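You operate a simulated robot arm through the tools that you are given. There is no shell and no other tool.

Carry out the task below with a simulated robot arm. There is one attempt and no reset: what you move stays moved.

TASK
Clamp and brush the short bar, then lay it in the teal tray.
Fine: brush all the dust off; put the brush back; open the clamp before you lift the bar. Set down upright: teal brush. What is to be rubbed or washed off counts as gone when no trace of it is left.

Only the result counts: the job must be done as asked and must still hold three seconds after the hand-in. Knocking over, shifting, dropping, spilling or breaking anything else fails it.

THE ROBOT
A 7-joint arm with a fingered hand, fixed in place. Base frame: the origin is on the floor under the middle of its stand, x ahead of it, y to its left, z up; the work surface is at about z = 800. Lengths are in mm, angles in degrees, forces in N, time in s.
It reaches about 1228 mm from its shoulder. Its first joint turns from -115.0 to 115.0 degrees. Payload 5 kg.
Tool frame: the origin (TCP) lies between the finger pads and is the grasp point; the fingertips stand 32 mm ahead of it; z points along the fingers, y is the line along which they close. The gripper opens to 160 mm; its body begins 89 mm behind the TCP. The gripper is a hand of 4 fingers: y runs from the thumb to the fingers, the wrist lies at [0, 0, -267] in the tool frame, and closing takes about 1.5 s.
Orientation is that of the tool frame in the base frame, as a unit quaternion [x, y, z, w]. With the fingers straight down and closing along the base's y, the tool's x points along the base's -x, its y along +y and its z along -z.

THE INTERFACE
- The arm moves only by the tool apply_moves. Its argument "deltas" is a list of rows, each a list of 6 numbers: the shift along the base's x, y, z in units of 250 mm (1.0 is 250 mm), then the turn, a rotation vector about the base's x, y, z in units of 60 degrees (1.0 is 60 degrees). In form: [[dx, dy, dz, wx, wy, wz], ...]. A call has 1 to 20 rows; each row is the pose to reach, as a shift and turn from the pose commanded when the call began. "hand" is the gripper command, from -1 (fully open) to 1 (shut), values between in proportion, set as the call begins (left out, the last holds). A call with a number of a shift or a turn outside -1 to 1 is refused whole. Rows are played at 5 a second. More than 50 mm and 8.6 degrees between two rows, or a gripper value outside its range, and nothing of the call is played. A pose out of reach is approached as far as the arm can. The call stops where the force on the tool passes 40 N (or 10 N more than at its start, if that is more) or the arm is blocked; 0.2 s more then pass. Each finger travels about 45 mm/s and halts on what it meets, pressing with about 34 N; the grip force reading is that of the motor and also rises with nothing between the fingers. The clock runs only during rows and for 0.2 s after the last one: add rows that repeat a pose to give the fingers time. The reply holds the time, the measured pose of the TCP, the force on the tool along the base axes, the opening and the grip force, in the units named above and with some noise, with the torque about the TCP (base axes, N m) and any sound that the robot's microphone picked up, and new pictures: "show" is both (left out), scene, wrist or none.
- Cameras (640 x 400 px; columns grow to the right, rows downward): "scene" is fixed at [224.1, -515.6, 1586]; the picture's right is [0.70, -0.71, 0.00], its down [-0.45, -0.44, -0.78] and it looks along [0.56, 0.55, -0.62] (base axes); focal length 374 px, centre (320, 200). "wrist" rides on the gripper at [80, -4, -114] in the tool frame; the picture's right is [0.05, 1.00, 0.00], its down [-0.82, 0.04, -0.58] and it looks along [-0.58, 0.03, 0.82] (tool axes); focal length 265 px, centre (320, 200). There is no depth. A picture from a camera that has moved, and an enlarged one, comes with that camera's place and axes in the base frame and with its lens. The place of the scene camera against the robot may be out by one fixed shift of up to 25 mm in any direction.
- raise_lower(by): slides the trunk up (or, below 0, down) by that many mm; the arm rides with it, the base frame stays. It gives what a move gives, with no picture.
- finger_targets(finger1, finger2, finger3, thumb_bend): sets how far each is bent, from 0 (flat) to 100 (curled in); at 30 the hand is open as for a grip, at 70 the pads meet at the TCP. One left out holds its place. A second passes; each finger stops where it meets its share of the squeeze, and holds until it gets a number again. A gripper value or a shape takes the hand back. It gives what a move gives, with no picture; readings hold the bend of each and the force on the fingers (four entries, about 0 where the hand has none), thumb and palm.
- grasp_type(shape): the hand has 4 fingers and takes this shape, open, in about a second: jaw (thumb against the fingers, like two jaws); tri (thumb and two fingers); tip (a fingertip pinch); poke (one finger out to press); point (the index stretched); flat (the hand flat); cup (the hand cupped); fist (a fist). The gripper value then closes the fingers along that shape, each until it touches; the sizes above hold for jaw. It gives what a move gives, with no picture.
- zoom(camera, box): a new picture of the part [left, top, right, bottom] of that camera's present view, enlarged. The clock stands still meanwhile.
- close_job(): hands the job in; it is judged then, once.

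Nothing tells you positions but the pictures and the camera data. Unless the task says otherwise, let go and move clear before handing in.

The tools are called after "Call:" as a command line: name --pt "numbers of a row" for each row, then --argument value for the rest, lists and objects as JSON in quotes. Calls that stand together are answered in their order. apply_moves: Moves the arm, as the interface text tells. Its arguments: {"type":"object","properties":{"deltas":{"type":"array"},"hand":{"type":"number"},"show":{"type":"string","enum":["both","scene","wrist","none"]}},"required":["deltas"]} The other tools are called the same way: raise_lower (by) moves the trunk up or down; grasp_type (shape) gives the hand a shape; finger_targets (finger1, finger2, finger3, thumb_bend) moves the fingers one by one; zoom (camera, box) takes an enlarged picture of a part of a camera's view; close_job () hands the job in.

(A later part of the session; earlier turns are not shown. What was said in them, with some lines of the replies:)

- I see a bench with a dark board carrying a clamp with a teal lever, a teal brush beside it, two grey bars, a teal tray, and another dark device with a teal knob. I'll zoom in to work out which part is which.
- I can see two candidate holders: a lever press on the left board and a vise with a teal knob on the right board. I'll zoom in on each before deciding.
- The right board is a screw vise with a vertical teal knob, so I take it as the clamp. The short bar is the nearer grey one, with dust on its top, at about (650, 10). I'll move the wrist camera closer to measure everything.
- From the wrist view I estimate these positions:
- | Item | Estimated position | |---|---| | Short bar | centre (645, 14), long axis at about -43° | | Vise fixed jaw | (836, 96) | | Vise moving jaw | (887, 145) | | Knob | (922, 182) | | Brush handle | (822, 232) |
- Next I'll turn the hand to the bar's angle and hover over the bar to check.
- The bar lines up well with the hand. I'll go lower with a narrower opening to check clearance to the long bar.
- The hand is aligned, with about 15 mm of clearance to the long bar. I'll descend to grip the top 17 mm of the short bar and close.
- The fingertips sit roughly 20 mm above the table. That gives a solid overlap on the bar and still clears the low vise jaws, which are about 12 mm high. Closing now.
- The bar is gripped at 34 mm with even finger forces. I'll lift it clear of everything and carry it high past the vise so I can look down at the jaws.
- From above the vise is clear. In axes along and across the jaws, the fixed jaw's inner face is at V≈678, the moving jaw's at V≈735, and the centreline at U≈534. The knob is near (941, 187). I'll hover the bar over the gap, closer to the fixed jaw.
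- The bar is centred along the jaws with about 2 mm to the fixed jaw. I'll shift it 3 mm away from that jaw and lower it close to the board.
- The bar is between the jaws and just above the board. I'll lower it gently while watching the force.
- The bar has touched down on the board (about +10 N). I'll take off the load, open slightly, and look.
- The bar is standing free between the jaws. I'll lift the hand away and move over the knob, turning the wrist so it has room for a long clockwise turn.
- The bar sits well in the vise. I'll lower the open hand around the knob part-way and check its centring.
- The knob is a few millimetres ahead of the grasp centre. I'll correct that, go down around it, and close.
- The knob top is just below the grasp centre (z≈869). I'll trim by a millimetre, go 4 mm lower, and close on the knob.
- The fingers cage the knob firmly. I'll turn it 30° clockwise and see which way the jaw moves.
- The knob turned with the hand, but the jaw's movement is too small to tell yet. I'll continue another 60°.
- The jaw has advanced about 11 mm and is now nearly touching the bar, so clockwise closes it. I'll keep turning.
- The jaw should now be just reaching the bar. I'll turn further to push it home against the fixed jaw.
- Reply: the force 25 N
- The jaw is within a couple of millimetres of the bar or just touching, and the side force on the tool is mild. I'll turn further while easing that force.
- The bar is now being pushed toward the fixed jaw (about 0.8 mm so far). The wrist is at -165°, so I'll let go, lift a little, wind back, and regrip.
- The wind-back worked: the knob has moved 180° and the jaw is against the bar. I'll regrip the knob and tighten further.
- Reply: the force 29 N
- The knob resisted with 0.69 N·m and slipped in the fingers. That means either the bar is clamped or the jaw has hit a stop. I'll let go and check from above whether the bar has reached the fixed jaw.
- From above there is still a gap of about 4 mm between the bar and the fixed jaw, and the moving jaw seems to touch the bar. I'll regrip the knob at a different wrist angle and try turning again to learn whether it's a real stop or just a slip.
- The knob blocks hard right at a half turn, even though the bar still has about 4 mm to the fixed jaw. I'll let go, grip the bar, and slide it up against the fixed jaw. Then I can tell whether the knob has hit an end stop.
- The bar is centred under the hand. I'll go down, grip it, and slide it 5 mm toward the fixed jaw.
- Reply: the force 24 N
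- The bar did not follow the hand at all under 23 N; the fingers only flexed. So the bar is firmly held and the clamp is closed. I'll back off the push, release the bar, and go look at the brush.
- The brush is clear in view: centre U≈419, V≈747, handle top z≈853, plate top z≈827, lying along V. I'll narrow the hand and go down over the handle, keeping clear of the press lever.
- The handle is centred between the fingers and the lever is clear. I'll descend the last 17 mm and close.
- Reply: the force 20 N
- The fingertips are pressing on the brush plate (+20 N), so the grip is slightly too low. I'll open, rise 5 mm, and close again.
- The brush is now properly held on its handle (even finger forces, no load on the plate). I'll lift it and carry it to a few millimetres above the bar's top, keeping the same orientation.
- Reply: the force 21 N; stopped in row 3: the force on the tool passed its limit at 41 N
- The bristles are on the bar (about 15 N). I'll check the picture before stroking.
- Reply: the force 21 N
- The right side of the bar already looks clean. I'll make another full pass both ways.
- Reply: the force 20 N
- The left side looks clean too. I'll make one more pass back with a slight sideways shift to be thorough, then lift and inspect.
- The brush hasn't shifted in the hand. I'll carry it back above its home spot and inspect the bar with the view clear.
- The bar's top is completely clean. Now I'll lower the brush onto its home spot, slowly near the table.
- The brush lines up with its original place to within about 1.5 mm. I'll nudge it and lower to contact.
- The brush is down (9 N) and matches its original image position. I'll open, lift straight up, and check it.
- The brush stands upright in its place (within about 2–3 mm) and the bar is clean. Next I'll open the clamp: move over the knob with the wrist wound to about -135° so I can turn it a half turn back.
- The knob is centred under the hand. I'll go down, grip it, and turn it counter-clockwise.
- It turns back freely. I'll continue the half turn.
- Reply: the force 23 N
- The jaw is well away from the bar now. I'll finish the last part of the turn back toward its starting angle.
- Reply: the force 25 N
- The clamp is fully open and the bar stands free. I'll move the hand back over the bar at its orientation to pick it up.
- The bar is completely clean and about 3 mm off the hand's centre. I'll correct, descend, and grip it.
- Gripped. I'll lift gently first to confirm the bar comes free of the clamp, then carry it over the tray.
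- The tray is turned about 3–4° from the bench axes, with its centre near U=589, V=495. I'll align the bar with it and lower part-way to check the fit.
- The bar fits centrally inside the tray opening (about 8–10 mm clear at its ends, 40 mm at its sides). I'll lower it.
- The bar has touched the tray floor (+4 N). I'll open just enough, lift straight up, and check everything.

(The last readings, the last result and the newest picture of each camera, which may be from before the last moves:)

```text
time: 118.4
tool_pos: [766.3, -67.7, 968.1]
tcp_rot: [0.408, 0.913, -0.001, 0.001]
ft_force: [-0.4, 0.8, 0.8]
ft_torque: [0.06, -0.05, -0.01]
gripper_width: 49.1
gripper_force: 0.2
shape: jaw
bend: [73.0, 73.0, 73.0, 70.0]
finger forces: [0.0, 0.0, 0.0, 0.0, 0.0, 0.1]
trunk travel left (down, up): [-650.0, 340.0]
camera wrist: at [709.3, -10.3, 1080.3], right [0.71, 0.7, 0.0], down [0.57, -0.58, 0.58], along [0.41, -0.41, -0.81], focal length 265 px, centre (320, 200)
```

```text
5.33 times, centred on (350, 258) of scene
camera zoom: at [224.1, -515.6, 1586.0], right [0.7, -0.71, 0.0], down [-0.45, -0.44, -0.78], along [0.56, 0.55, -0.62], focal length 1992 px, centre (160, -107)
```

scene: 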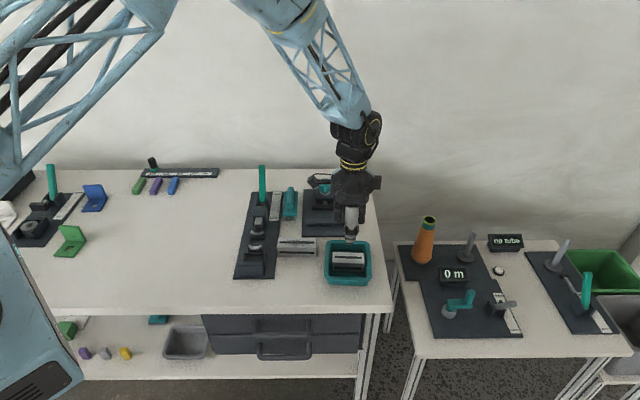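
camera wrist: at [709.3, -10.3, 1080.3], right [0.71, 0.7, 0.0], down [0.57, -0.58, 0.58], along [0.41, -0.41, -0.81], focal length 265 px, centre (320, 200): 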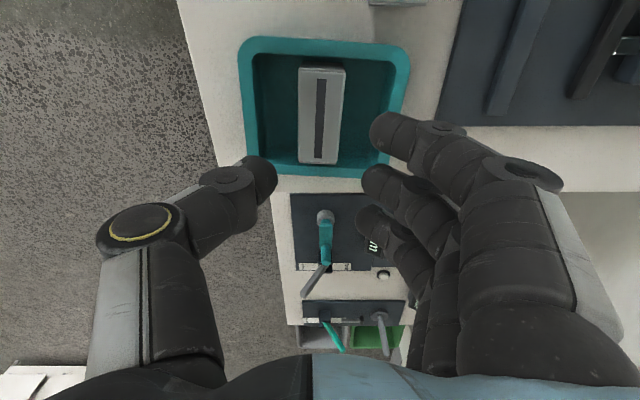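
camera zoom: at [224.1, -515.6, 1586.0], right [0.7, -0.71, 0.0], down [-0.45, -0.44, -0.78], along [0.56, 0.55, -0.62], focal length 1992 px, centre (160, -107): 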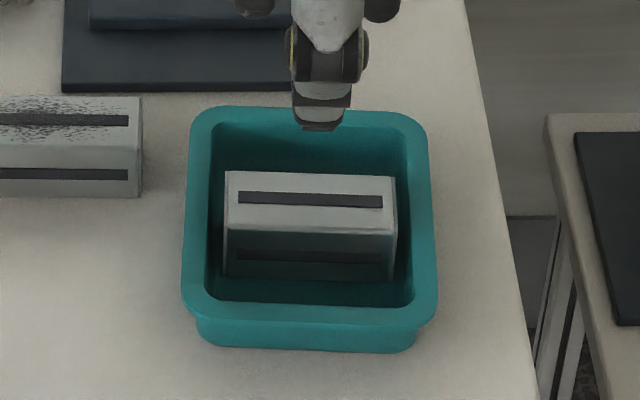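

The bar lies flat and clean in the tray. I'll move the hand well clear and take a last look at the whole bench.

Call:
apply_moves --pt "0 0 0.15 0 0 0" --pt "0 0 0.3 0 0 0" --pt "-0.05 0.05 0.45 0 0 0" --pt "-0.15 0.1 0.6 0 0 0" --pt "-0.25 0.15 0.7 0 0 0" --pt "-0.35 0.2 0.75 0 0 0" --pt "-0.35 0.2 0.75 0 0 0" --hand -0.5

Call:
zoom --camera "scene" --box '[220, 150, 400, 300]'

Call:
zoom --camera "scene" --box '[265, 165, 355, 235]'

```text
time: 120.0
tool_pos: [675.7, -19.3, 1157.6]
tcp_rot: [0.408, 0.913, -0.001, 0.001]
ft_force: [-0.3, 0.4, 0.2]
ft_torque: [-0.03, 0.02, 0.03]
gripper_width: 119.5
gripper_force: 0.1
shape: jaw
bend: [63.0, 63.0, 63.0, 60.0]
finger forces: [0.0, 0.0, 0.1, 0.0, 0.0, 0.0]
trunk travel left (down, up): [-650.0, 340.0]
camera wrist: at [619.6, 38.7, 1268.1], right [0.71, 0.7, 0.0], down [0.57, -0.58, 0.58], along [0.41, -0.41, -0.81], focal length 265 px, centre (320, 200)
```

scene: 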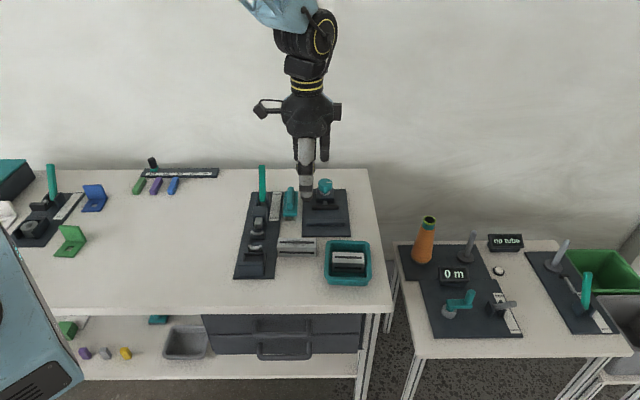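
wrist: 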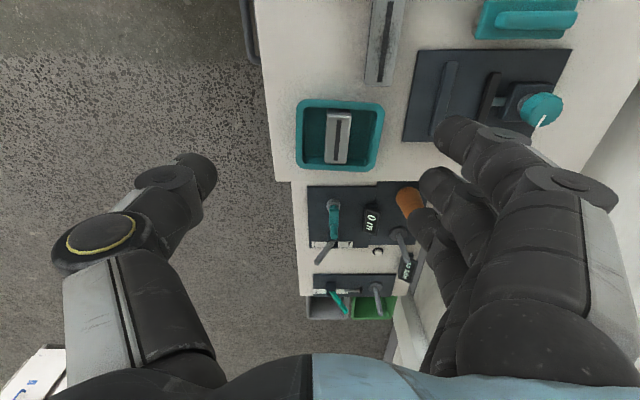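

```text
2.67 times, centred on (310, 225) of scene
camera zoom: at [224.1, -515.6, 1586.0], right [0.7, -0.71, 0.0], down [-0.45, -0.44, -0.78], along [0.56, 0.55, -0.62], focal length 996 px, centre (347, 133)
```

zoom: 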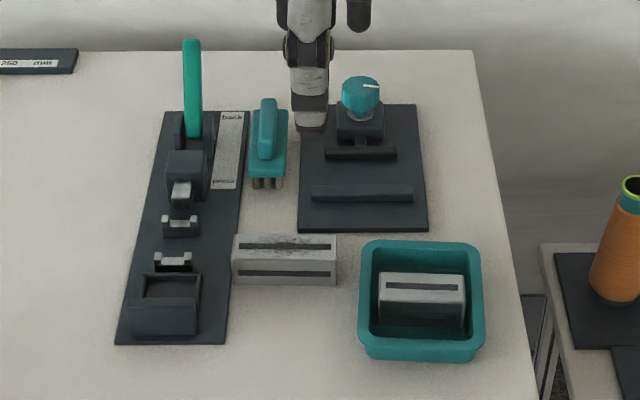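

```text
5.71 times, centred on (310, 200) of scene
camera zoom: at [224.1, -515.6, 1586.0], right [0.7, -0.71, 0.0], down [-0.45, -0.44, -0.78], along [0.56, 0.55, -0.62], focal length 2134 px, centre (377, 200)
```

zoom: 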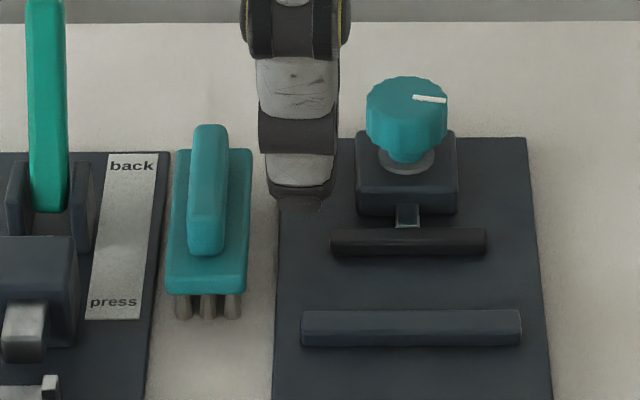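

The short bar is clean and lying in the teal tray. The brush stands upright where it came from, the clamp is open, and the long bar and the other items look unmoved. The hand is clear, so I'm handing the job in.

Call:
close_job

```text
The job is handed in.
```

The short bar was clamped, brushed clean, and laid flat in the teal tray, and I've handed the job in. I haven't seen the verdict.

- **Clamping:** the knob stopped at about a half turn. A gap of about 4 mm still showed between the bar and the fixed jaw, so I tested the hold by pushing the bar toward that jaw. It did not move under about 23 N, so I took it as clamped.
- **Brushing:** the top face showed no dust from either camera after three passes. I saw no dust on the sides I could see, but I never saw the underside.
- **Brush:** it stands upright in its place, about 2–3 mm from where it started.
- **Clamp opening:** I turned the knob back almost to its starting angle before lifting the bar. The bar came free without resistance.
- **Everything else:** the long bar, the tray and the press lever look unmoved in the final pictures.
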